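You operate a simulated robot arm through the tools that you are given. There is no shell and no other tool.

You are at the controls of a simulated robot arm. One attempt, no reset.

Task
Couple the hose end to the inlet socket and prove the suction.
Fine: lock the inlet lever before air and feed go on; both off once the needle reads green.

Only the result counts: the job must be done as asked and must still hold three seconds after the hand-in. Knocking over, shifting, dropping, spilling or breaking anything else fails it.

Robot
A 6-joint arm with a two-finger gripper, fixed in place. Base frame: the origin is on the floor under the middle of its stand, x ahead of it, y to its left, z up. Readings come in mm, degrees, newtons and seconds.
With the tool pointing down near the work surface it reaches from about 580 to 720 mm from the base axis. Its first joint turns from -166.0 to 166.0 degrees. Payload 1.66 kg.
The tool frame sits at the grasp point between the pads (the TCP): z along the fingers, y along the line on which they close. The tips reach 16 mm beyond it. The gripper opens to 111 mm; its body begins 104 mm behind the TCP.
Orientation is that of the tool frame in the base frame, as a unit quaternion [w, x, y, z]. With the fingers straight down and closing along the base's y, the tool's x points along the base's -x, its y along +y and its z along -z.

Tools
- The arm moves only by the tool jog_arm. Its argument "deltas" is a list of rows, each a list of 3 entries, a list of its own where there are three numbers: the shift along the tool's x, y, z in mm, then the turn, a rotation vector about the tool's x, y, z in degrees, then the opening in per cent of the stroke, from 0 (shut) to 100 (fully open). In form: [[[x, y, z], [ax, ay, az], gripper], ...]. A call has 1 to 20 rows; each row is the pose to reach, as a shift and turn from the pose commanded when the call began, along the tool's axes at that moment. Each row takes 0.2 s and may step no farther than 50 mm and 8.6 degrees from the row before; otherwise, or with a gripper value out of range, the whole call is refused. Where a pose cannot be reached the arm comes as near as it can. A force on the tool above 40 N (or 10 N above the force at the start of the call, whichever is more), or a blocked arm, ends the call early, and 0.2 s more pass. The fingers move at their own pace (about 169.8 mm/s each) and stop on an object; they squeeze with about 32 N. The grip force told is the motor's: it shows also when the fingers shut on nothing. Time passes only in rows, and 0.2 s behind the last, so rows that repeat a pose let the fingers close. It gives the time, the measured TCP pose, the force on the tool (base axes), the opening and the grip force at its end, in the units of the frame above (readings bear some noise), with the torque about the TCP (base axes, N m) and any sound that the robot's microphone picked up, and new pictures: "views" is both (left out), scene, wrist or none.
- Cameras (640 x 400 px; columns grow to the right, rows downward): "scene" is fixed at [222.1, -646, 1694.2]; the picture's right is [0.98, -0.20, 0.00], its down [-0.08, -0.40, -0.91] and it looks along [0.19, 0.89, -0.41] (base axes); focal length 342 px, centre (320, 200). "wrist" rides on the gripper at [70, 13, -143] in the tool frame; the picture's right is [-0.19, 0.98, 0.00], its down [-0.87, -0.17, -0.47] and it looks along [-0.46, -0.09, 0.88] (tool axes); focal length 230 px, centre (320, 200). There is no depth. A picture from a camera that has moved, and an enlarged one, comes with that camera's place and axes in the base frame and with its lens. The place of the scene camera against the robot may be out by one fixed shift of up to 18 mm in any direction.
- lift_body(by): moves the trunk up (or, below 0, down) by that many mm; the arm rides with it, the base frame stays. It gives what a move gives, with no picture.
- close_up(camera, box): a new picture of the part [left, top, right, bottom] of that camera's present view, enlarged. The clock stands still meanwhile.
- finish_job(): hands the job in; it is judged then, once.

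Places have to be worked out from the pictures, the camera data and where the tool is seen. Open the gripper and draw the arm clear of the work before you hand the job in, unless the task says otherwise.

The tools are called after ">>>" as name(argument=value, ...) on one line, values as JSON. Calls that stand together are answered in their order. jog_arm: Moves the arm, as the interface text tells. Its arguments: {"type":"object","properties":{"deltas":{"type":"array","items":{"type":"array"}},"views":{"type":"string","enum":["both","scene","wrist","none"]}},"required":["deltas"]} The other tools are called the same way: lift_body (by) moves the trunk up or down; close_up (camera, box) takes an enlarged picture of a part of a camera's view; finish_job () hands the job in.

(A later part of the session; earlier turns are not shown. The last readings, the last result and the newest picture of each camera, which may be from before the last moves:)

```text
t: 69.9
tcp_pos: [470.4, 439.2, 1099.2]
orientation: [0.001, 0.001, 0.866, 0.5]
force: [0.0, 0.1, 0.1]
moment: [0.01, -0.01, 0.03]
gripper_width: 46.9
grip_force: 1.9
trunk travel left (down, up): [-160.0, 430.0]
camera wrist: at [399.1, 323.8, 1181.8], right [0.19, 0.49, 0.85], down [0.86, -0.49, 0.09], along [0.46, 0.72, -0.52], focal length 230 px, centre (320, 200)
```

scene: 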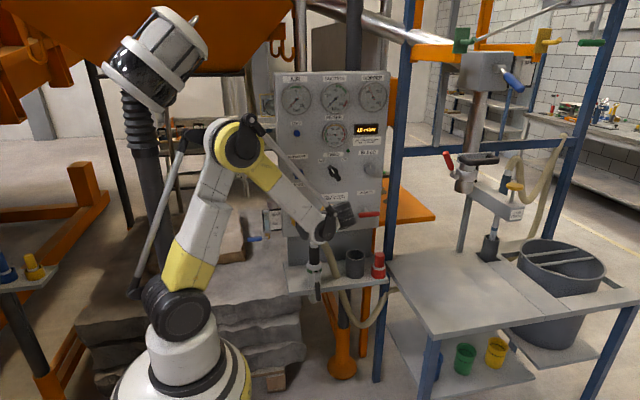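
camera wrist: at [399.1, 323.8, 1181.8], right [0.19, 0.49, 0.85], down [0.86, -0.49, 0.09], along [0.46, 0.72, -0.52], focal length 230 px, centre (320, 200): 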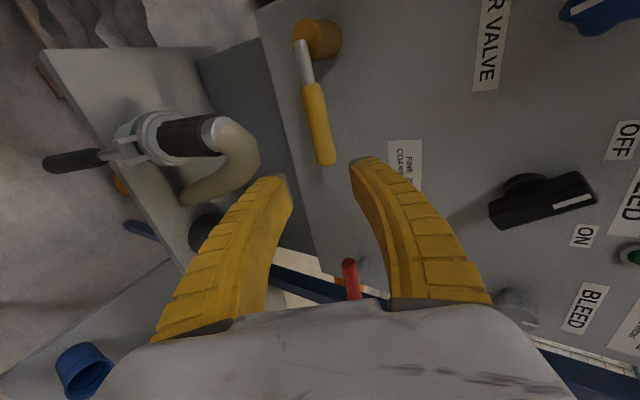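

The air lever is straight ahead, horizontal at z ≈ 1046. I'll advance along the tool axis with the fingers above and below the handle (46 mm open), stopping to check before closing.

>>> jog_arm(deltas=[[[2.4, 2.7, 27], [0, 0, 0], 40], [[2.4, 2.7, 54], [0, 0, 0], 40], [[2.4, 2.7, 80], [0, 0, 0], 40]], views="both")

>>> close_up(camera="wrist", box=[200, 20, 440, 220])

```text
t: 70.7
tcp_pos: [467.8, 509.8, 1062.0]
orientation: [0.001, 0.0, 0.867, 0.499]
force: [0.4, -0.3, -0.3]
moment: [-0.04, 0.01, 0.0]
gripper_width: 46.9
grip_force: 2.1
trunk travel left (down, up): [-160.0, 430.0]
camera wrist: at [397.1, 394.6, 1144.1], right [0.19, 0.49, 0.85], down [0.86, -0.49, 0.09], along [0.46, 0.72, -0.52], focal length 230 px, centre (320, 200)
```

scene: 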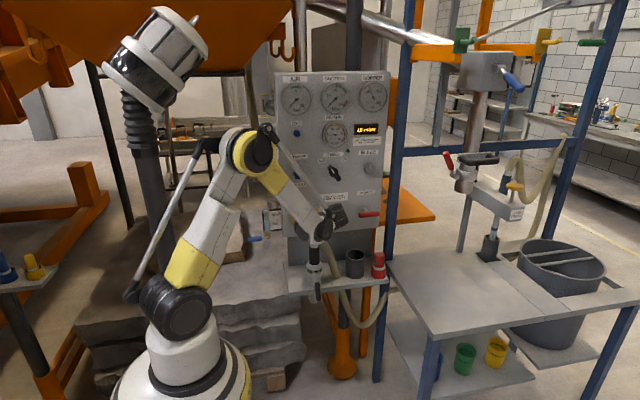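
wrist: 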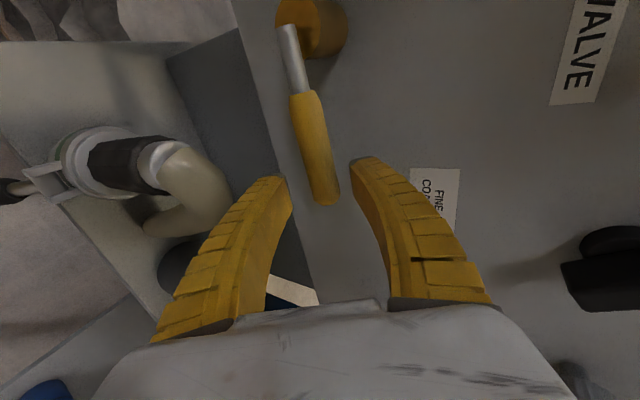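

```text
2.00 times, centred on (320, 120) of wrist
camera zoom: at [397.1, 394.6, 1144.1], right [0.19, 0.49, 0.85], down [0.86, -0.49, 0.09], along [0.46, 0.72, -0.52], focal length 460 px, centre (320, 360)
```

zoom: 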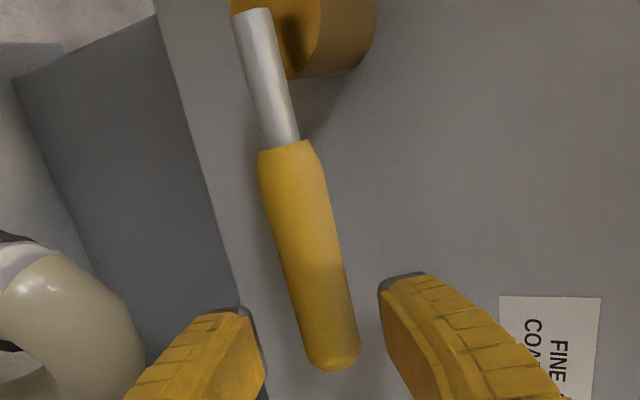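

Depth of the handle is ambiguous from these nearly collinear views, so I'll slide 30 mm along +x (parallel to the handle) to get a sideways baseline.

>>> jog_arm(deltas=[[[-15, 0, 0], [0, 0, 0], 40], [[-30, 0, 0], [0, 0, 0], 40]], views="wrist")

>>> close_up(camera="wrist", box=[200, 20, 440, 220])

```text
t: 71.3
tcp_pos: [498.3, 510.3, 1060.7]
orientation: [0.001, 0.0, 0.866, 0.5]
force: [-0.5, 0.3, -0.1]
moment: [-0.05, -0.01, 0.0]
gripper_width: 46.6
grip_force: 1.5
trunk travel left (down, up): [-160.0, 430.0]
camera wrist: at [426.9, 394.1, 1143.6], right [0.19, 0.49, 0.85], down [0.87, -0.49, 0.09], along [0.46, 0.72, -0.52], focal length 230 px, centre (320, 200)
```

wrist: 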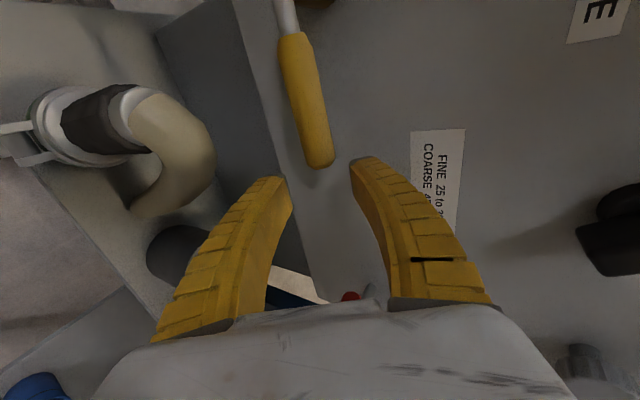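

```text
2.00 times, centred on (320, 120) of wrist
camera zoom: at [426.9, 394.1, 1143.6], right [0.19, 0.49, 0.85], down [0.87, -0.49, 0.09], along [0.46, 0.72, -0.52], focal length 460 px, centre (320, 360)
```

zoom: 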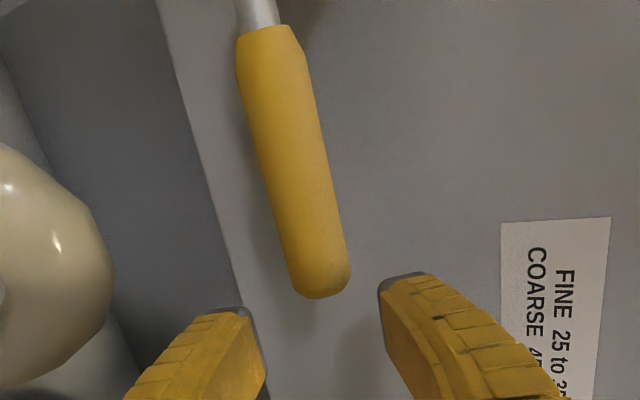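

With a proper baseline the handle comes out at y ≈ 523, z ≈ 1056, from x = 403 to 483. I'll advance 13 mm, slide back over the handle to x ≈ 466 and close on it.

>>> jog_arm(deltas=[[[0, 2, 13], [0, 0, 0], 40], [[16, 2, 13], [0, 0, 0], 40], [[32, 2, 13], [0, 0, 0], 40], [[32, 2, 13], [0, 0, 0], 5], [[32, 2, 13], [0, 0, 0], 5]], views="wrist")

```text
t: 72.5
tcp_pos: [465.9, 521.4, 1056.0]
orientation: [0.001, -0.001, 0.867, 0.499]
force: [-0.3, -4.7, -1.3]
moment: [-0.08, -0.18, 0.3]
gripper_width: 16.2
grip_force: 34.0
trunk travel left (down, up): [-160.0, 430.0]
camera wrist: at [394.8, 405.8, 1138.7], right [0.19, 0.49, 0.85], down [0.87, -0.49, 0.09], along [0.46, 0.72, -0.52], focal length 230 px, centre (320, 200)
```

wrist: 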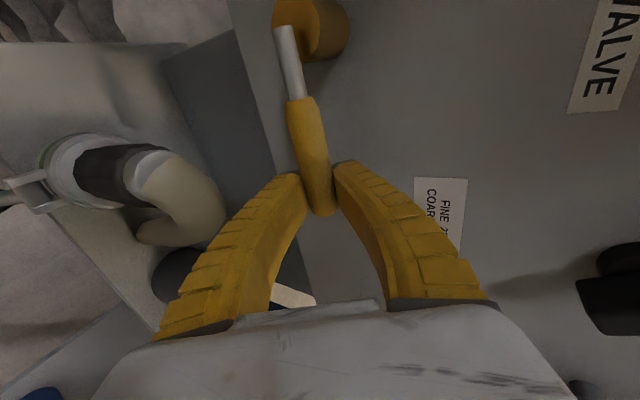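

Firm hold on the air lever. I'll test which way it turns: first a small move upward (10 mm).

>>> jog_arm(deltas=[[[0, 2.2, -1.2], [0, 0, -1.5], 5], [[0.1, 4.3, -2.5], [0, 0, -3], 5], [[0.3, 6.5, -3.8], [0, 0, -4.5], 5], [[0.5, 8.7, -5], [0, 0, -6], 5]], views="wrist")

>>> close_up(camera="scene", box=[265, 65, 395, 150])

```text
t: 73.5
tcp_pos: [465.6, 522.0, 1066.1]
orientation: [0.027, -0.045, 0.865, 0.499]
force: [-6.1, -9.6, -9.3]
moment: [-0.05, -0.67, -0.26]
gripper_width: 16.4
grip_force: 34.1
trunk travel left (down, up): [-160.0, 430.0]
camera wrist: at [393.1, 402.4, 1142.8], right [0.08, 0.5, 0.86], down [0.88, -0.45, 0.17], along [0.47, 0.74, -0.48], focal length 230 px, centre (320, 200)
```

wrist: 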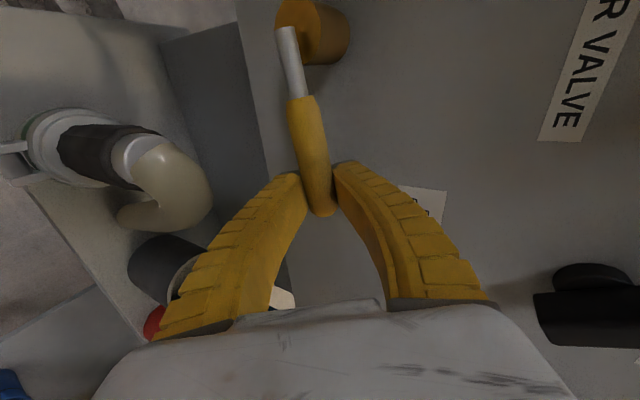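

```text
4.71 times, centred on (330, 108) of scene
camera zoom: at [222.1, -646.0, 1694.2], right [0.98, -0.2, 0.0], down [-0.08, -0.4, -0.91], along [0.19, 0.89, -0.41], focal length 1609 px, centre (273, 635)
```

zoom: 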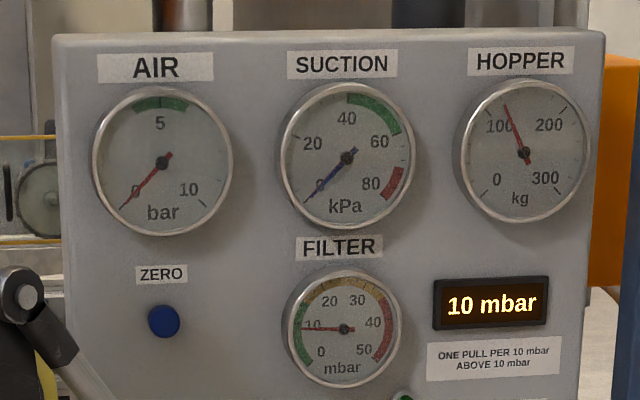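

The lever follows upward easily (about 10 N). I'll continue the quarter-turn up along the arc, rolling the fingers with it, first to about 46°.

>>> jog_arm(deltas=[[[1.1, 11.8, -6.7], [0, 0, -8], 5], [[4.2, 23.5, -13.2], [0, 0, -16], 5], [[9, 34.7, -19.4], [0, 0, -24], 5], [[15.6, 45.2, -25], [0, 0, -32], 5], [[23.7, 55, -30.1], [0, 0, -40], 5]], views="both")

>>> close_up(camera="scene", box=[265, 65, 395, 150])

```text
t: 74.7
tcp_pos: [435.3, 523.2, 1127.5]
orientation: [0.197, -0.339, 0.798, 0.459]
force: [-7.7, 0.6, -11.7]
moment: [0.21, -0.12, -0.37]
gripper_width: 14.1
grip_force: 33.8
trunk travel left (down, up): [-160.0, 430.0]
camera wrist: at [376.2, 380.1, 1162.3], right [-0.58, 0.41, 0.71], down [0.72, -0.15, 0.68], along [0.39, 0.9, -0.21], focal length 230 px, centre (320, 200)
```

scene: 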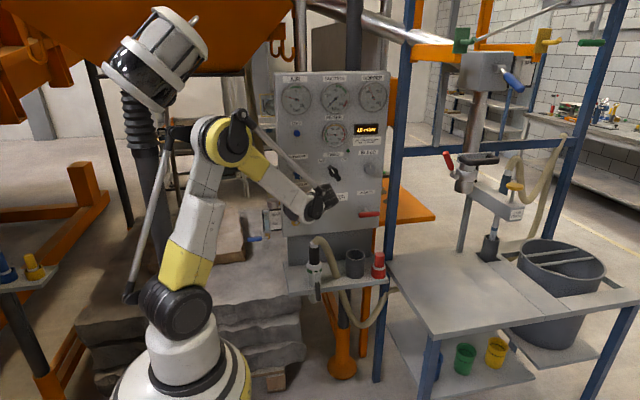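
wrist: 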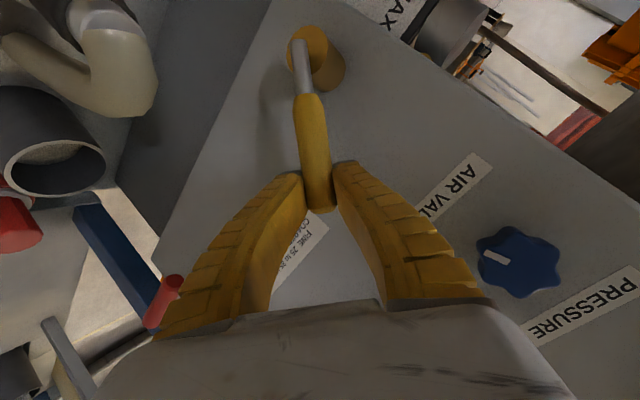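

```text
4.71 times, centred on (330, 108) of scene
camera zoom: at [222.1, -646.0, 1694.2], right [0.98, -0.2, 0.0], down [-0.08, -0.4, -0.91], along [0.19, 0.89, -0.41], focal length 1609 px, centre (273, 635)
```

zoom: 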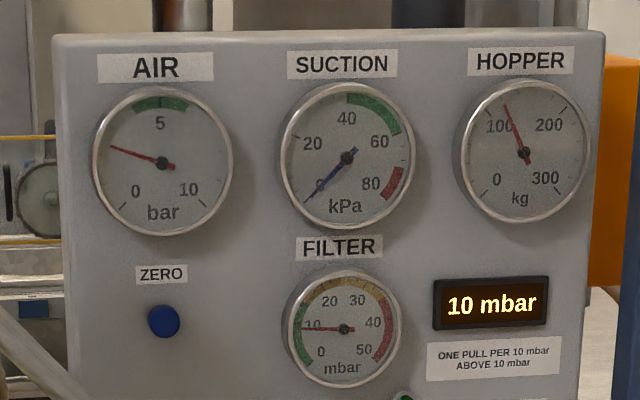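

Air is already showing about 2.5 bar, so up is open. Continuing to the full quarter-turn.

>>> jog_arm(deltas=[[[1.8, 12.9, -4.4], [0, 0, -8], 5], [[5.4, 25.5, -8], [0, 0, -16], 5], [[10.5, 37.9, -10.8], [0, 0, -24], 5], [[17.3, 49.6, -12.7], [0, 0, -32], 5], [[25.6, 60.5, -13.6], [0, 0, -40], 5], [[30.2, 65.5, -13.8], [0, 0, -44], 5]], views="both")

>>> close_up(camera="scene", box=[265, 65, 395, 150])

```text
t: 76.1
tcp_pos: [369.3, 522.9, 1154.3]
orientation: [0.355, -0.612, 0.613, 0.352]
force: [7.8, 2.6, -8.3]
moment: [-0.12, -0.09, -0.24]
gripper_width: 13.5
grip_force: 34.6
trunk travel left (down, up): [-160.0, 430.0]
camera wrist: at [355.3, 364.9, 1164.3], right [-0.98, 0.1, 0.16], down [0.16, 0.02, 0.99], along [0.09, 1.0, -0.04], focal length 230 px, centre (320, 200)
```

scene: 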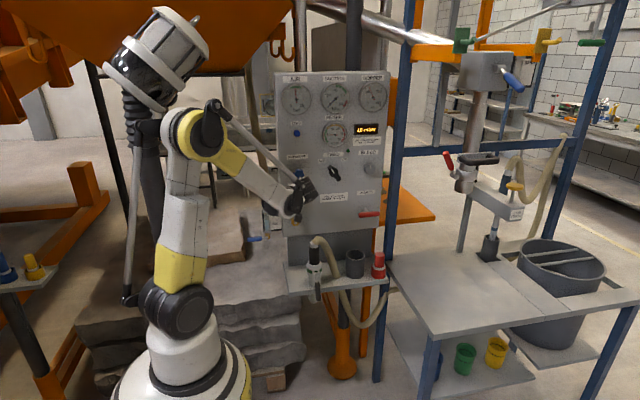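
wrist: 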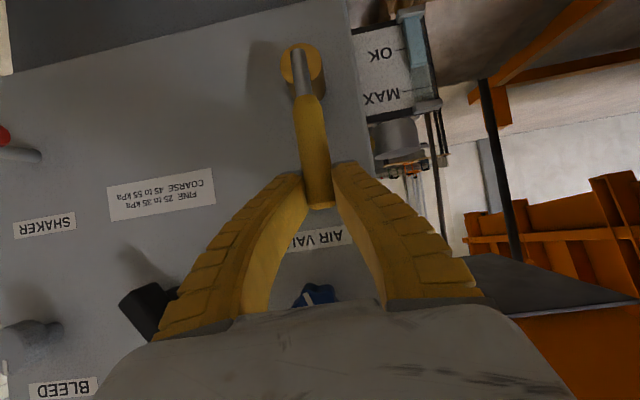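

```text
4.71 times, centred on (330, 108) of scene
camera zoom: at [222.1, -646.0, 1694.2], right [0.98, -0.2, 0.0], down [-0.08, -0.4, -0.91], along [0.19, 0.89, -0.41], focal length 1609 px, centre (273, 635)
```

zoom: 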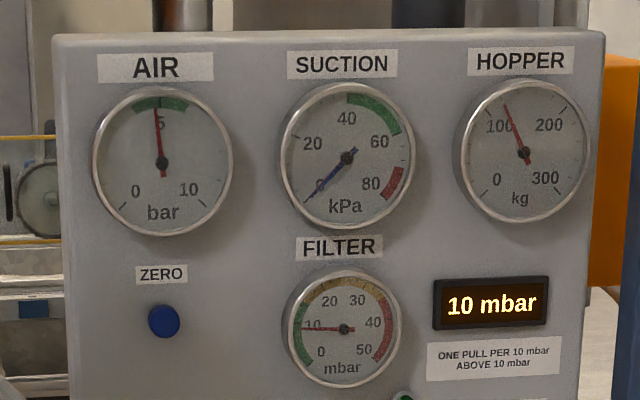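

Air is at about 5 bar, in its green band, with the lever straight up. I'll release the handle and back away along the tool axis.

>>> jog_arm(deltas=[[[0, 0, 0], [0, 0, 0], 35], [[0, 0, 0], [0, 0, 0], 40], [[0, 0, -25], [0, 0, 0], 40], [[0, 0, -55], [0, 0, 0], 40], [[0, 0, -85], [0, 0, 0], 40]], views="both")

>>> close_up(camera="scene", box=[265, 65, 395, 230])

```text
t: 77.3
tcp_pos: [367.4, 448.9, 1197.2]
orientation: [-0.354, 0.613, -0.612, -0.353]
force: [0.0, 0.0, -0.3]
moment: [0.0, 0.02, 0.04]
gripper_width: 46.4
grip_force: 1.8
trunk travel left (down, up): [-160.0, 430.0]
camera wrist: at [352.4, 291.1, 1207.6], right [-0.98, 0.09, 0.16], down [0.17, 0.02, 0.99], along [0.09, 1.0, -0.04], focal length 230 px, centre (320, 200)
```

scene: 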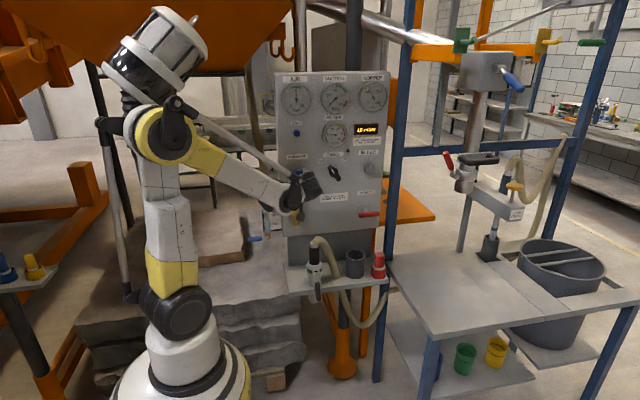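
wrist: 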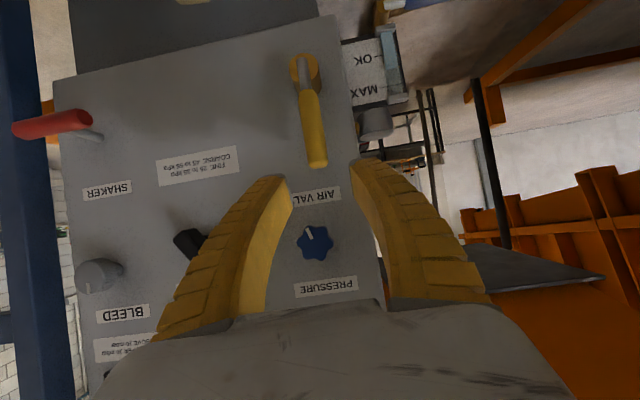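

```text
2.42 times, centred on (330, 148) of scene
camera zoom: at [222.1, -646.0, 1694.2], right [0.98, -0.2, 0.0], down [-0.08, -0.4, -0.91], along [0.19, 0.89, -0.41], focal length 829 px, centre (296, 327)
```

zoom: 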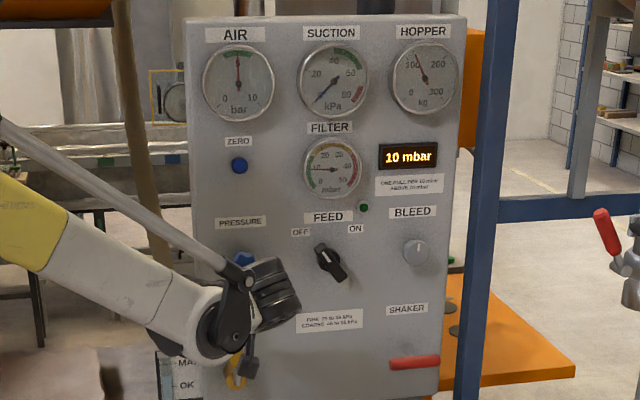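

The air lever stays up on its own. Now the feed switch: I'll move in front of the knob (about [528, 430, 1232]) with the tool square to the panel and rolled so the fingers will close across its grip bar.

>>> jog_arm(deltas=[[[-3.5, -26.8, -5.6], [1.35, -4.88, -5.05], 40], [[-6.9, -53.5, -11.3], [2.7, -9.75, -10.09], 40], [[-10.4, -80.3, -16.9], [4.06, -14.63, -15.14], 40], [[-13.8, -107.1, -22.5], [5.41, -19.51, -20.19], 40], [[-17.3, -133.8, -28.2], [6.76, -24.38, -25.23], 40], [[-20.7, -160.6, -33.8], [8.11, -29.26, -30.28], 40]], views="both")

>>> close_up(camera="wrist", box=[220, 50, 420, 250])

```text
t: 78.7
tcp_pos: [529.2, 430.2, 1232.6]
orientation: [-0.616, 0.617, -0.347, -0.347]
force: [0.2, 0.7, 0.2]
moment: [0.02, -0.03, -0.02]
gripper_width: 46.8
grip_force: 1.5
trunk travel left (down, up): [-160.0, 430.0]
camera wrist: at [552.8, 287.8, 1164.5], right [-0.94, 0.0, -0.35], down [-0.31, -0.47, 0.83], along [-0.16, 0.88, 0.44], focal length 230 px, centre (320, 200)
```

scene: 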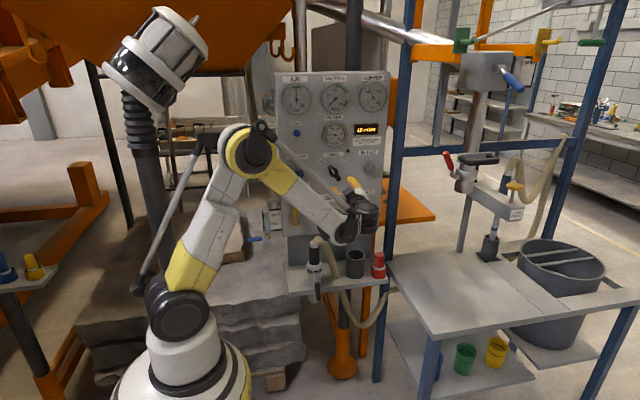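
wrist: 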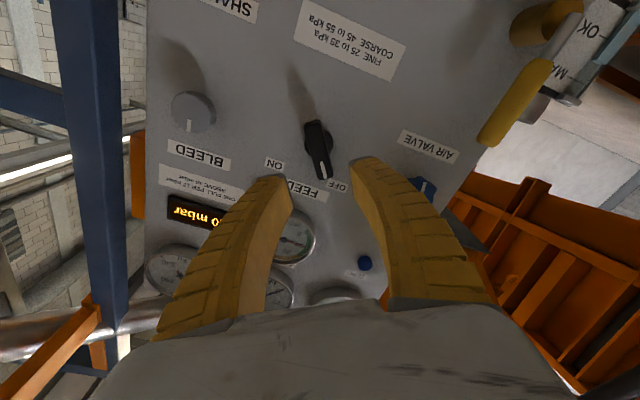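

```text
2.00 times, centred on (320, 150) of wrist
camera zoom: at [552.8, 287.8, 1164.5], right [-0.94, 0.0, -0.35], down [-0.31, -0.47, 0.83], along [-0.16, 0.88, 0.44], focal length 460 px, centre (320, 300)
```

zoom: 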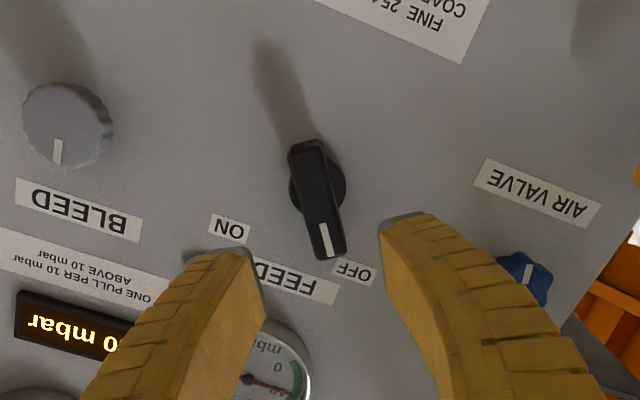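

The switch bar is clearly visible: centre about [528, –, 1236], pointing to OFF, and my fingers are aligned across it. I'll advance 85 mm and re-check depth.

>>> jog_arm(deltas=[[[-1.2, -0.2, 28], [0, 0, 0.8], 40], [[-2.3, -0.5, 56], [0, 0, -1.2], 40], [[-3.5, -0.7, 85], [0, 0, -2.4], 40]], views="both")

>>> close_up(camera="wrist", box=[220, 50, 420, 250])

```text
t: 79.5
tcp_pos: [527.5, 514.0, 1234.9]
orientation: [-0.622, 0.623, -0.334, -0.335]
force: [0.4, 0.5, 0.0]
moment: [-0.02, 0.01, -0.03]
gripper_width: 46.8
grip_force: 2.0
trunk travel left (down, up): [-160.0, 430.0]
camera wrist: at [553.4, 373.2, 1169.1], right [-0.92, 0.0, -0.38], down [-0.34, -0.47, 0.81], along [-0.18, 0.88, 0.44], focal length 230 px, centre (320, 200)
```

scene: 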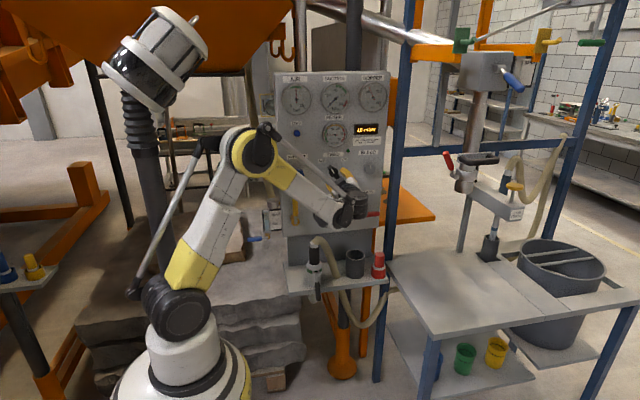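
wrist: 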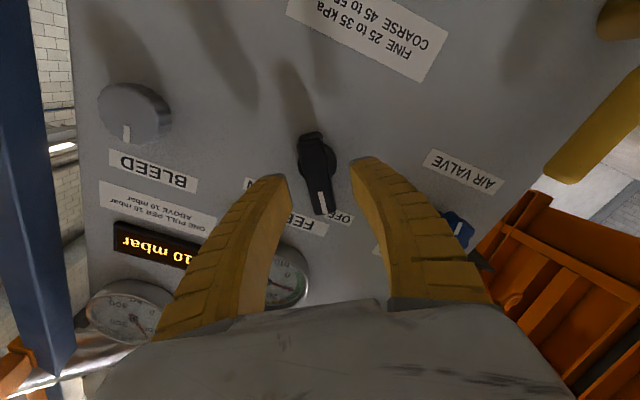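

```text
2.00 times, centred on (320, 150) of wrist
camera zoom: at [553.4, 373.2, 1169.1], right [-0.92, 0.0, -0.38], down [-0.34, -0.47, 0.81], along [-0.18, 0.88, 0.44], focal length 460 px, centre (320, 300)
```

zoom: 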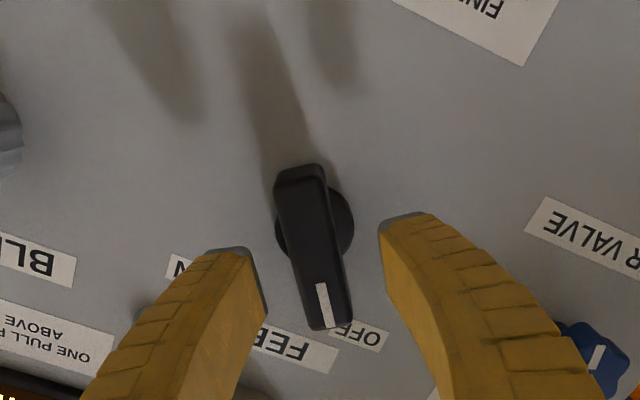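

Depth works out to the bar front at about y = 555–567, with the axis at [528, 1236.5]. I'll advance another 38 mm with small centring and look again.

>>> jog_arm(deltas=[[[-1.3, -1.8, 13], [0, 0, 0], 40], [[-1.3, -1.8, 26], [0, 0, 0], 40], [[-1.3, -1.8, 38], [0, 0, 0], 40]], views="wrist")

>>> close_up(camera="wrist", box=[220, 80, 420, 280])

```text
t: 80.3
tcp_pos: [527.5, 552.9, 1237.4]
orientation: [0.623, -0.623, 0.335, 0.335]
force: [0.3, 0.0, -0.2]
moment: [0.01, 0.0, -0.03]
gripper_width: 46.6
grip_force: 2.4
trunk travel left (down, up): [-160.0, 430.0]
camera wrist: at [553.5, 411.1, 1171.2], right [-0.92, 0.0, -0.38], down [-0.34, -0.47, 0.81], along [-0.18, 0.88, 0.44], focal length 230 px, centre (320, 200)
```

wrist: 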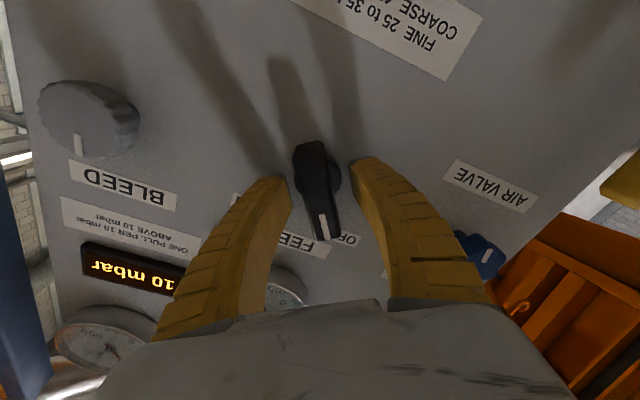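

```text
2.00 times, centred on (320, 180) of wrist
camera zoom: at [553.5, 411.1, 1171.2], right [-0.92, 0.0, -0.38], down [-0.34, -0.47, 0.81], along [-0.18, 0.88, 0.44], focal length 460 px, centre (320, 240)
```

zoom: 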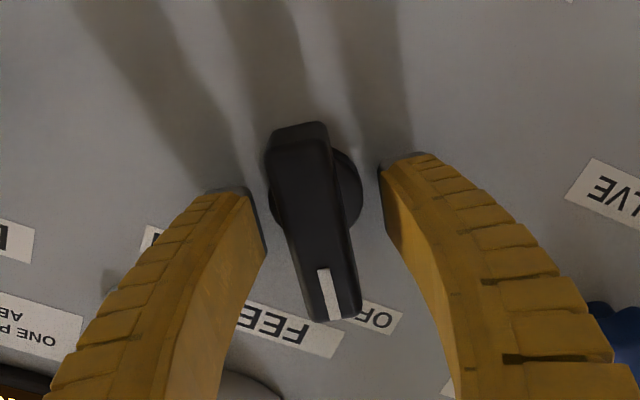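

The bar front is now level with the TCP, so the finger tips overlap it by about 18 mm. Closing on it.

>>> jog_arm(deltas=[[[0, 0, 0], [0, 0, 0], 5], [[0, 0, 0], [0, 0, 0], 5], [[0, 0, 0], [0, 0, 0], 5]], views="wrist")

```text
t: 81.1
tcp_pos: [529.3, 552.3, 1236.8]
orientation: [0.623, -0.623, 0.335, 0.335]
force: [3.3, -7.2, 1.2]
moment: [-0.14, -0.03, -0.16]
gripper_width: 15.6
grip_force: 34.4
trunk travel left (down, up): [-160.0, 430.0]
camera wrist: at [554.1, 409.8, 1171.4], right [-0.92, 0.0, -0.38], down [-0.34, -0.47, 0.81], along [-0.18, 0.88, 0.44], focal length 230 px, centre (320, 200)
```

wrist: 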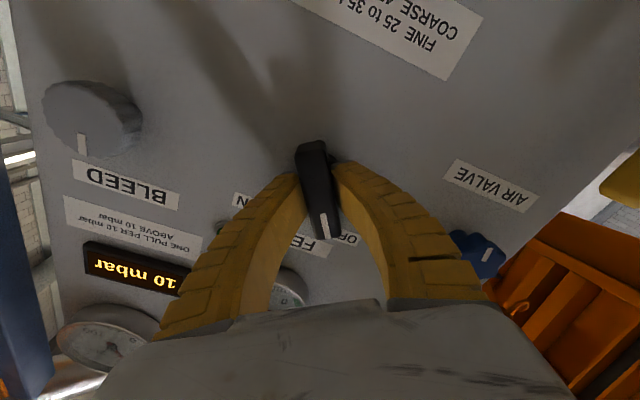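

The switch bar is held. Now turning clockwise toward ON in small steps (about 62°), then reading the gauges.

>>> jog_arm(deltas=[[[0, 0, 0], [0, 0, 8], 5], [[0, 0, 0], [0, 0, 16], 5], [[0, 0, 0], [0, 0, 24], 5], [[0, 0, 0], [0, 0, 32], 5], [[0, 0, 0], [0, 0, 40], 5], [[0, 0, 0], [0, 0, 48], 5], [[0, 0, 0], [0, 0, 56], 5], [[0, 0, 0], [0, 0, 62], 5]], views="both")

>>> close_up(camera="scene", box=[265, 65, 395, 150])

>>> close_up(camera="wrist", box=[180, 80, 460, 300])

```text
t: 82.9
tcp_pos: [530.8, 550.9, 1237.7]
orientation: [0.361, -0.36, 0.608, 0.608]
force: [24.2, -4.7, 13.5]
moment: [0.23, -0.11, -0.28]
gripper_width: 14.1
grip_force: 33.8
trunk travel left (down, up): [-160.0, 430.0]
camera wrist: at [484.2, 409.5, 1181.4], right [-0.77, 0.0, 0.64], down [0.56, -0.47, 0.68], along [0.3, 0.88, 0.36], focal length 230 px, centre (320, 200)
```

scene: 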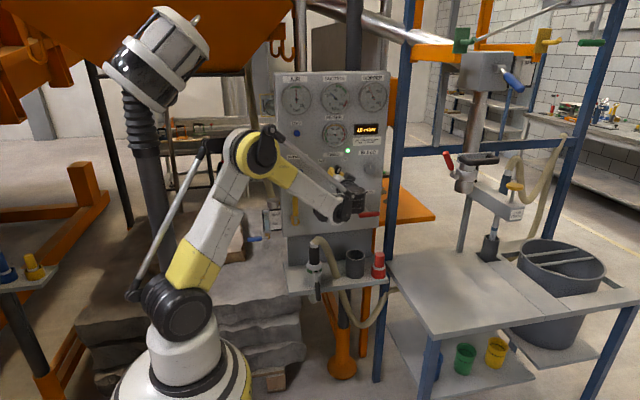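
wrist: 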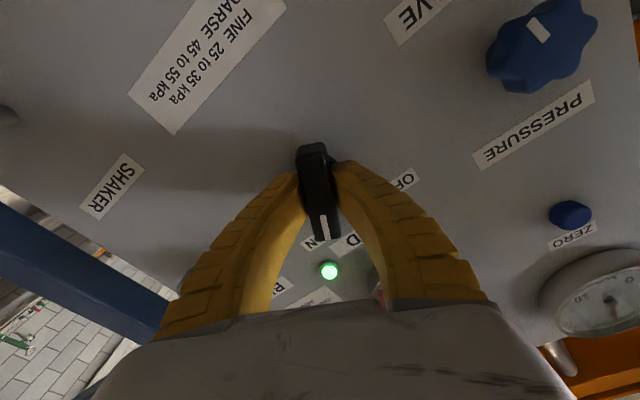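

```text
4.71 times, centred on (330, 108) of scene
camera zoom: at [222.1, -646.0, 1694.2], right [0.98, -0.2, 0.0], down [-0.08, -0.4, -0.91], along [0.19, 0.89, -0.41], focal length 1609 px, centre (273, 635)
```

zoom: 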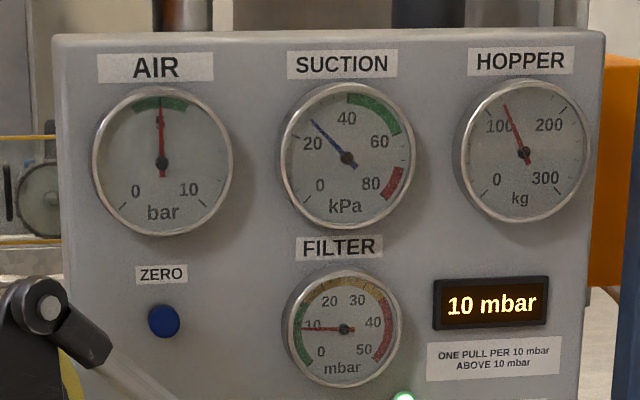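

```text
1.82 times, centred on (320, 190) of wrist
camera zoom: at [484.2, 409.5, 1181.4], right [-0.77, 0.0, 0.64], down [0.56, -0.47, 0.68], along [0.3, 0.88, 0.36], focal length 418 px, centre (320, 218)
```

zoom: 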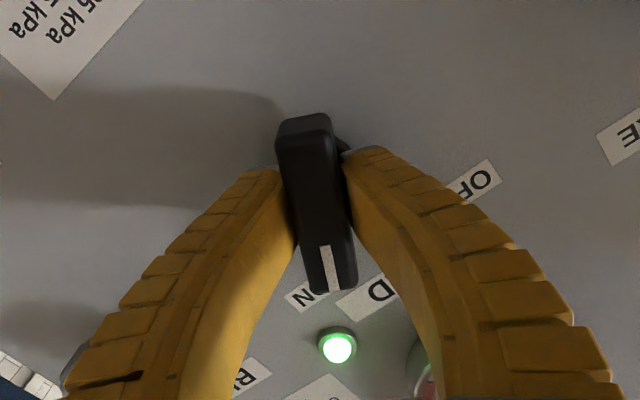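

The feed lamp is lit and suction is climbing (about 27 kPa, not yet green). I'll hold a moment, easing the side load, and read again.

>>> jog_arm(deltas=[[[-1, -0.8, 0], [0, 0, 0], 5], [[-1.6, -1.2, 0], [0, 0, 0], 5]], views="none")

>>> close_up(camera="scene", box=[265, 65, 395, 150])

```text
t: 83.5
tcp_pos: [530.3, 553.3, 1236.7]
orientation: [0.36, -0.361, 0.609, 0.608]
force: [9.3, -9.7, -10.2]
moment: [0.35, -0.08, -0.38]
gripper_width: 15.9
grip_force: 34.1
trunk travel left (down, up): [-160.0, 430.0]
```

```text
4.71 times, centred on (330, 108) of scene
camera zoom: at [222.1, -646.0, 1694.2], right [0.98, -0.2, 0.0], down [-0.08, -0.4, -0.91], along [0.19, 0.89, -0.41], focal length 1609 px, centre (273, 635)
```

zoom: 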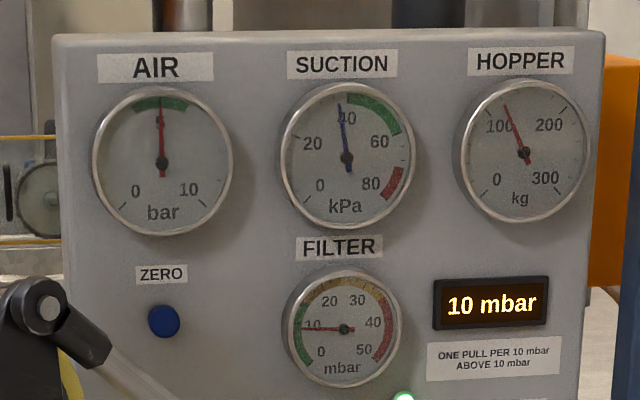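

About 38 kPa now, just short of green. Holding a little longer.

>>> jog_arm(deltas=[[[0, 0, 0], [0, 0, 0], 5], [[0, 0, 0], [0, 0, 0], 5], [[0, 0, 0], [0, 0, 0], 5]], views="none")

>>> close_up(camera="scene", box=[265, 65, 395, 150])

```text
t: 84.3
tcp_pos: [531.6, 553.4, 1237.3]
orientation: [0.361, -0.361, 0.609, 0.607]
force: [0.5, -12.1, -26.1]
moment: [-0.38, -0.06, 0.04]
gripper_width: 17.3
grip_force: 34.0
trunk travel left (down, up): [-160.0, 430.0]
```

```text
4.71 times, centred on (330, 108) of scene
camera zoom: at [222.1, -646.0, 1694.2], right [0.98, -0.2, 0.0], down [-0.08, -0.4, -0.91], along [0.19, 0.89, -0.41], focal length 1609 px, centre (273, 635)
```

zoom: 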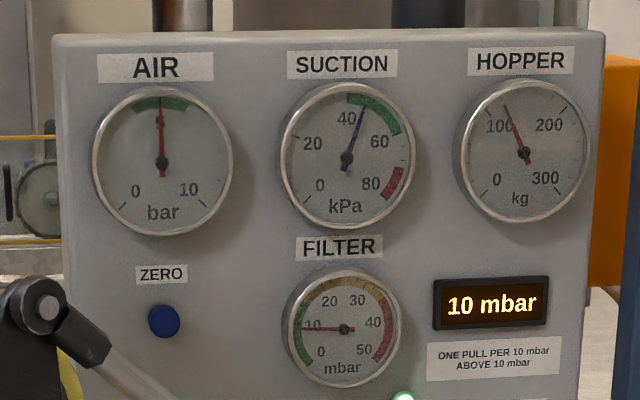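

Suction is at about 46 kPa – in the green. Now feed off: turning the switch back counter-clockwise to OFF.

>>> jog_arm(deltas=[[[1.3, -0.7, 0], [0, 0, -8], 5], [[1.3, -0.7, 0], [0, 0, -16], 5], [[1.3, -0.7, 0], [0, 0, -24], 5], [[1.3, -0.7, 0], [0, 0, -32], 5], [[1.3, -0.7, 0], [0, 0, -40], 5], [[1.3, -0.7, 0], [0, 0, -48], 5], [[1.3, -0.7, 0], [0, 0, -56], 5], [[1.3, -0.7, 0], [0, 0, -63], 5]], views="both")

>>> close_up(camera="scene", box=[265, 65, 395, 150])

>>> close_up(camera="wrist", box=[180, 80, 460, 300])

```text
t: 86.1
tcp_pos: [529.0, 553.6, 1236.3]
orientation: [-0.626, 0.627, -0.327, -0.329]
force: [-9.9, -10.4, -13.6]
moment: [0.11, 0.01, 0.16]
gripper_width: 16.3
grip_force: 33.5
trunk travel left (down, up): [-160.0, 430.0]
camera wrist: at [556.5, 410.6, 1171.2], right [-0.92, 0.0, -0.4], down [-0.35, -0.47, 0.81], along [-0.19, 0.88, 0.43], focal length 230 px, centre (320, 200)
```

scene: 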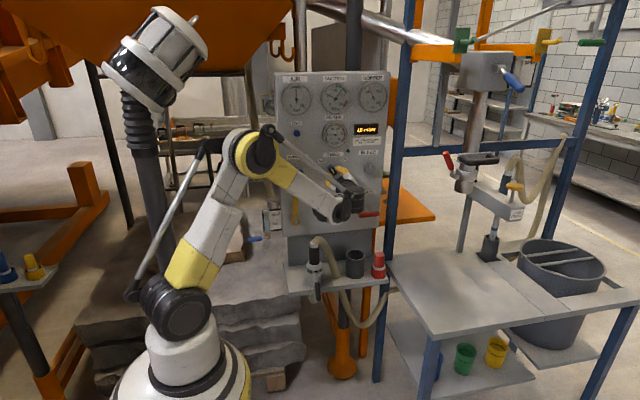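
wrist: 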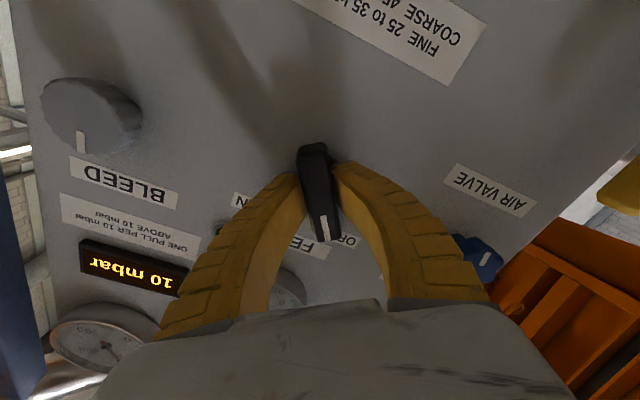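

```text
4.71 times, centred on (330, 108) of scene
camera zoom: at [222.1, -646.0, 1694.2], right [0.98, -0.2, 0.0], down [-0.08, -0.4, -0.91], along [0.19, 0.89, -0.41], focal length 1609 px, centre (273, 635)
```

zoom: 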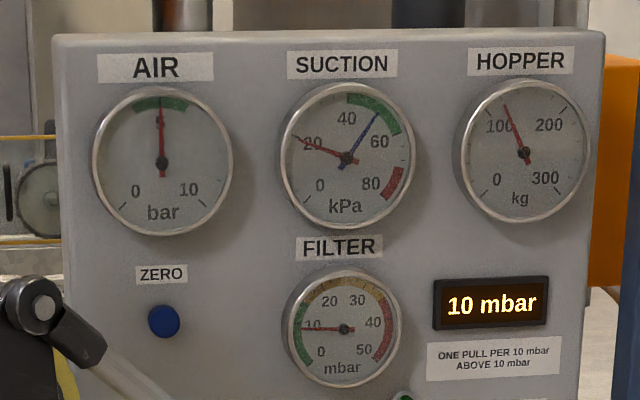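

```text
1.82 times, centred on (320, 190) of wrist
camera zoom: at [556.5, 410.6, 1171.2], right [-0.92, 0.0, -0.4], down [-0.35, -0.47, 0.81], along [-0.19, 0.88, 0.43], focal length 418 px, centre (320, 218)
```

zoom: 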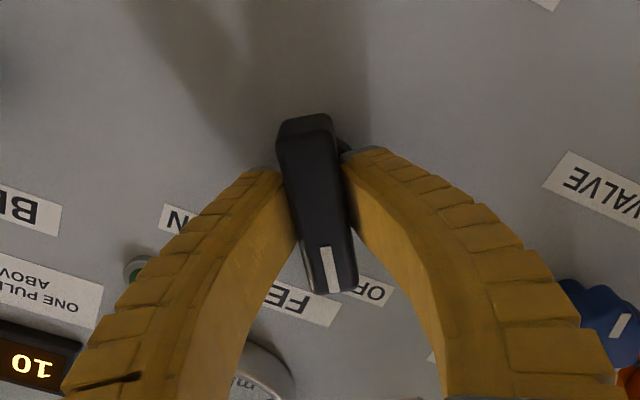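

Feed lamp is out and the blue trailing pointer on the suction gauge shows it peaked around 52 kPa, well in green, with the red needle now falling. I'll release the switch and back off to go and shut the air.

>>> jog_arm(deltas=[[[0, 0, 0], [0, 0, 0], 35], [[0, 0, 0], [0, 0, 0], 40], [[0, 0, -30], [0, 0, 0], 40], [[0, 0, -65], [0, 0, 0], 40], [[0, 0, -105], [0, 0, 0], 40]], views="both")

>>> close_up(camera="wrist", box=[220, 50, 420, 250])

```text
t: 87.3
tcp_pos: [530.6, 448.0, 1237.6]
orientation: [0.626, -0.626, 0.329, 0.329]
force: [-0.6, -0.3, -0.1]
moment: [-0.01, 0.01, -0.01]
gripper_width: 46.5
grip_force: 1.7
trunk travel left (down, up): [-160.0, 430.0]
camera wrist: at [557.5, 304.8, 1171.6], right [-0.92, 0.0, -0.4], down [-0.35, -0.47, 0.81], along [-0.19, 0.88, 0.43], focal length 230 px, centre (320, 200)
```

scene: 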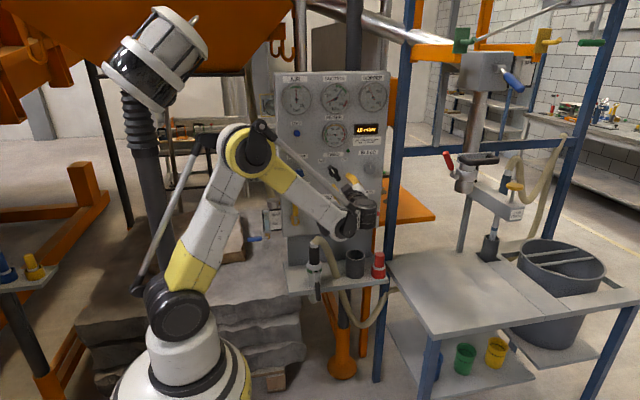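
wrist: 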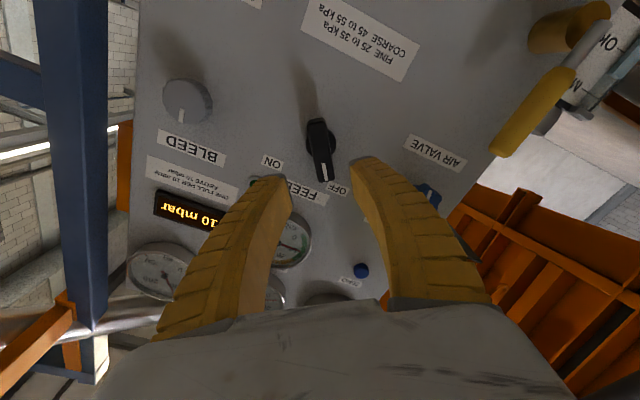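

```text
2.00 times, centred on (320, 150) of wrist
camera zoom: at [557.5, 304.8, 1171.6], right [-0.92, 0.0, -0.4], down [-0.35, -0.47, 0.81], along [-0.19, 0.88, 0.43], focal length 460 px, centre (320, 300)
```

zoom: 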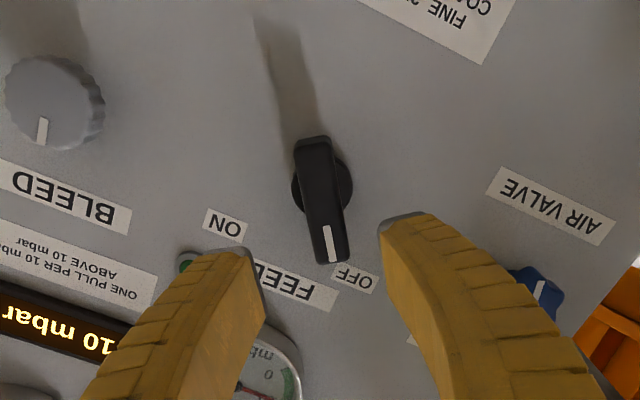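

Feed is back at OFF with the lamp dark. Now I return to in front of the upright air lever, in the same pose I left it from.

>>> jog_arm(deltas=[[[-9.8, 26.2, 0.2], [-1.51, 4.85, 5.62], 40], [[-19.6, 52.3, 0.3], [-3.01, 9.69, 11.25], 40], [[-29.4, 78.5, 0.5], [-4.52, 14.54, 16.87], 40], [[-39.1, 104.7, 0.7], [-6.03, 19.39, 22.49], 40], [[-48.9, 130.8, 0.8], [-7.53, 24.23, 28.12], 40], [[-58.7, 157, 1], [-9.04, 29.08, 33.74], 40]], views="both")

>>> close_up(camera="scene", box=[265, 65, 395, 150])

>>> close_up(camera="wrist", box=[220, 30, 420, 230])

```text
t: 88.7
tcp_pos: [366.5, 449.9, 1198.3]
orientation: [0.352, -0.613, 0.613, 0.354]
force: [0.1, -0.2, -0.3]
moment: [-0.03, 0.0, -0.02]
gripper_width: 46.7
grip_force: 1.2
trunk travel left (down, up): [-160.0, 430.0]
camera wrist: at [352.0, 291.8, 1208.1], right [-0.98, 0.1, 0.17], down [0.17, 0.03, 0.99], along [0.09, 1.0, -0.04], focal length 230 px, centre (320, 200)
```

scene: 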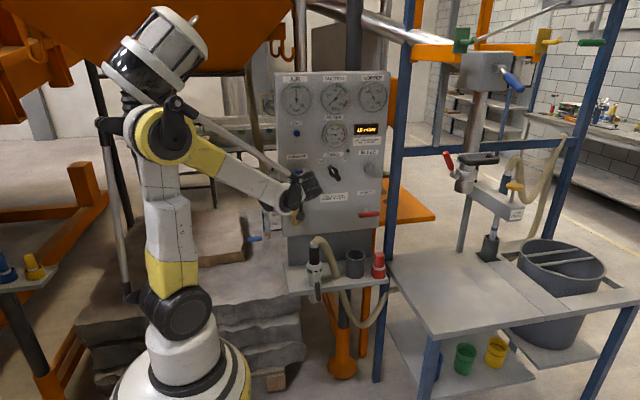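
wrist: 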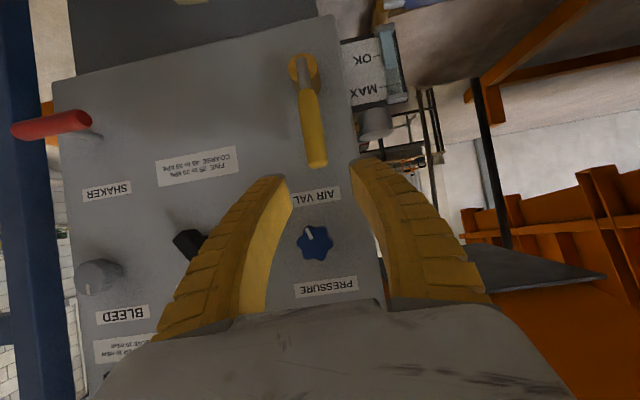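

```text
4.71 times, centred on (330, 108) of scene
camera zoom: at [222.1, -646.0, 1694.2], right [0.98, -0.2, 0.0], down [-0.08, -0.4, -0.91], along [0.19, 0.89, -0.41], focal length 1609 px, centre (273, 635)
```

zoom: 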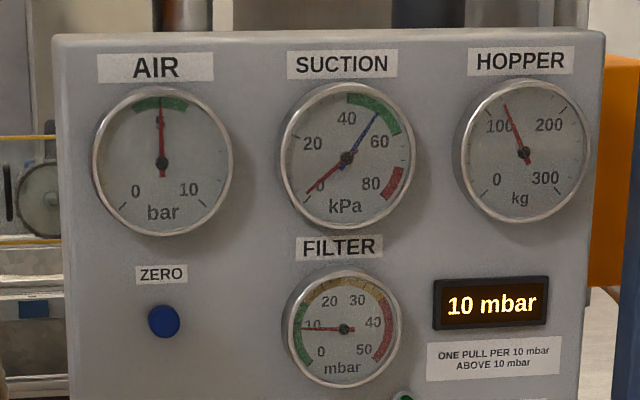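

```text
2.00 times, centred on (320, 130) of wrist
camera zoom: at [352.0, 291.8, 1208.1], right [-0.98, 0.1, 0.17], down [0.17, 0.03, 0.99], along [0.09, 1.0, -0.04], focal length 460 px, centre (320, 340)
```

zoom: 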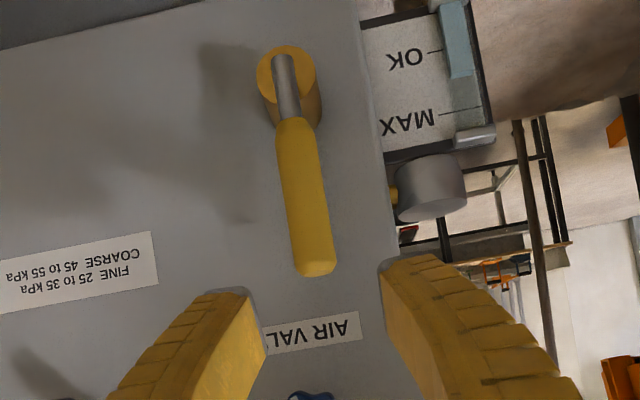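

The lever is as I left it. Advancing 85 mm and closing on it again.

>>> jog_arm(deltas=[[[0, 0, 28], [0, 0, 0], 40], [[0, 0, 57], [0, 0, 0], 40], [[0, 0, 85], [0, 0, 0], 40], [[0, 0, 85], [0, 0, 0], 5], [[0, 0, 85], [0, 0, 0], 5], [[0, 0, 85], [0, 0, 0], 5]], views="wrist")

```text
t: 90.1
tcp_pos: [368.7, 522.1, 1154.1]
orientation: [0.354, -0.611, 0.613, 0.354]
force: [14.9, 1.3, 8.2]
moment: [-0.02, -0.23, -0.09]
gripper_width: 15.1
grip_force: 34.3
trunk travel left (down, up): [-160.0, 430.0]
camera wrist: at [354.5, 363.8, 1164.1], right [-0.98, 0.1, 0.17], down [0.17, 0.02, 0.99], along [0.09, 0.99, -0.04], focal length 230 px, centre (320, 200)
```

wrist: 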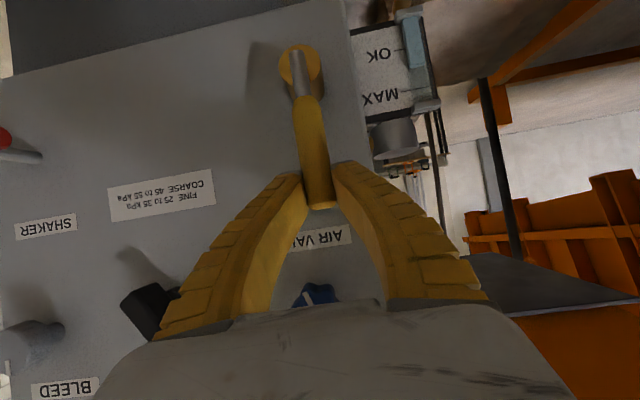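

Gripped. Now swinging the air lever back down the quarter-turn to closed.

>>> jog_arm(deltas=[[[0.8, -13.6, 0.5], [0, 0, 8], 5], [[3.3, -27, 1.9], [0, 0, 16], 5], [[7.4, -39.9, 4.2], [0, 0, 24], 5], [[12.9, -51.9, 7.4], [0, 0, 32], 5], [[19.8, -63, 11.5], [0, 0, 40], 5], [[28.1, -72.8, 16.2], [0, 0, 48], 5], [[37.4, -81.2, 21.6], [0, 0, 56], 5], [[47.6, -88.1, 27.5], [0, 0, 64], 5], [[58.6, -93.2, 33.8], [0, 0, 72], 5], [[70.1, -96.5, 40.5], [0, 0, 80], 5], [[79, -97.8, 45.6], [0, 0, 86], 5], [[84.9, -98, 49], [0, 0, 90], 5]], views="both")

>>> close_up(camera="scene", box=[265, 65, 395, 150])

```text
t: 92.7
tcp_pos: [465.6, 522.5, 1054.4]
orientation: [-0.002, 0.0, 0.867, 0.499]
force: [7.3, -6.4, 1.6]
moment: [0.03, 0.17, 0.58]
gripper_width: 18.2
grip_force: 34.3
trunk travel left (down, up): [-160.0, 430.0]
camera wrist: at [394.7, 406.0, 1137.7], right [0.19, 0.49, 0.85], down [0.87, -0.49, 0.09], along [0.46, 0.72, -0.52], focal length 230 px, centre (320, 200)
```

scene: 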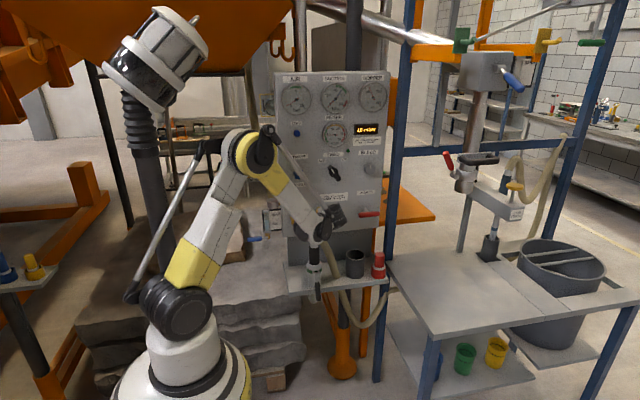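
wrist: 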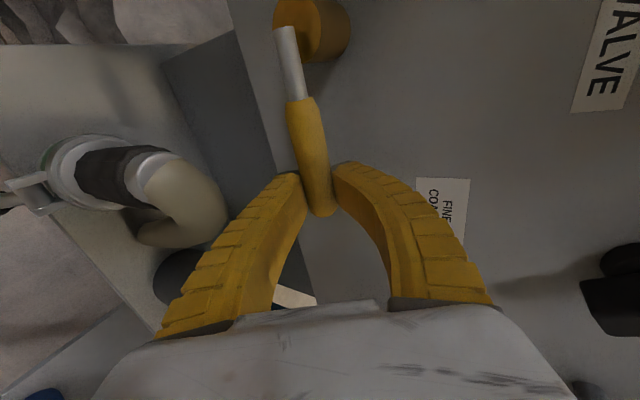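

```text
4.71 times, centred on (330, 108) of scene
camera zoom: at [222.1, -646.0, 1694.2], right [0.98, -0.2, 0.0], down [-0.08, -0.4, -0.91], along [0.19, 0.89, -0.41], focal length 1609 px, centre (273, 635)
```

zoom: 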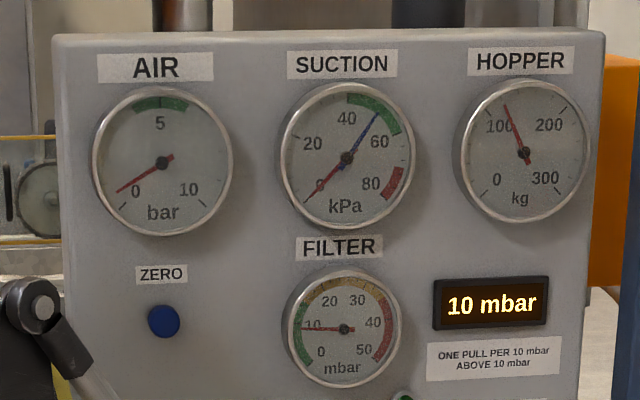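

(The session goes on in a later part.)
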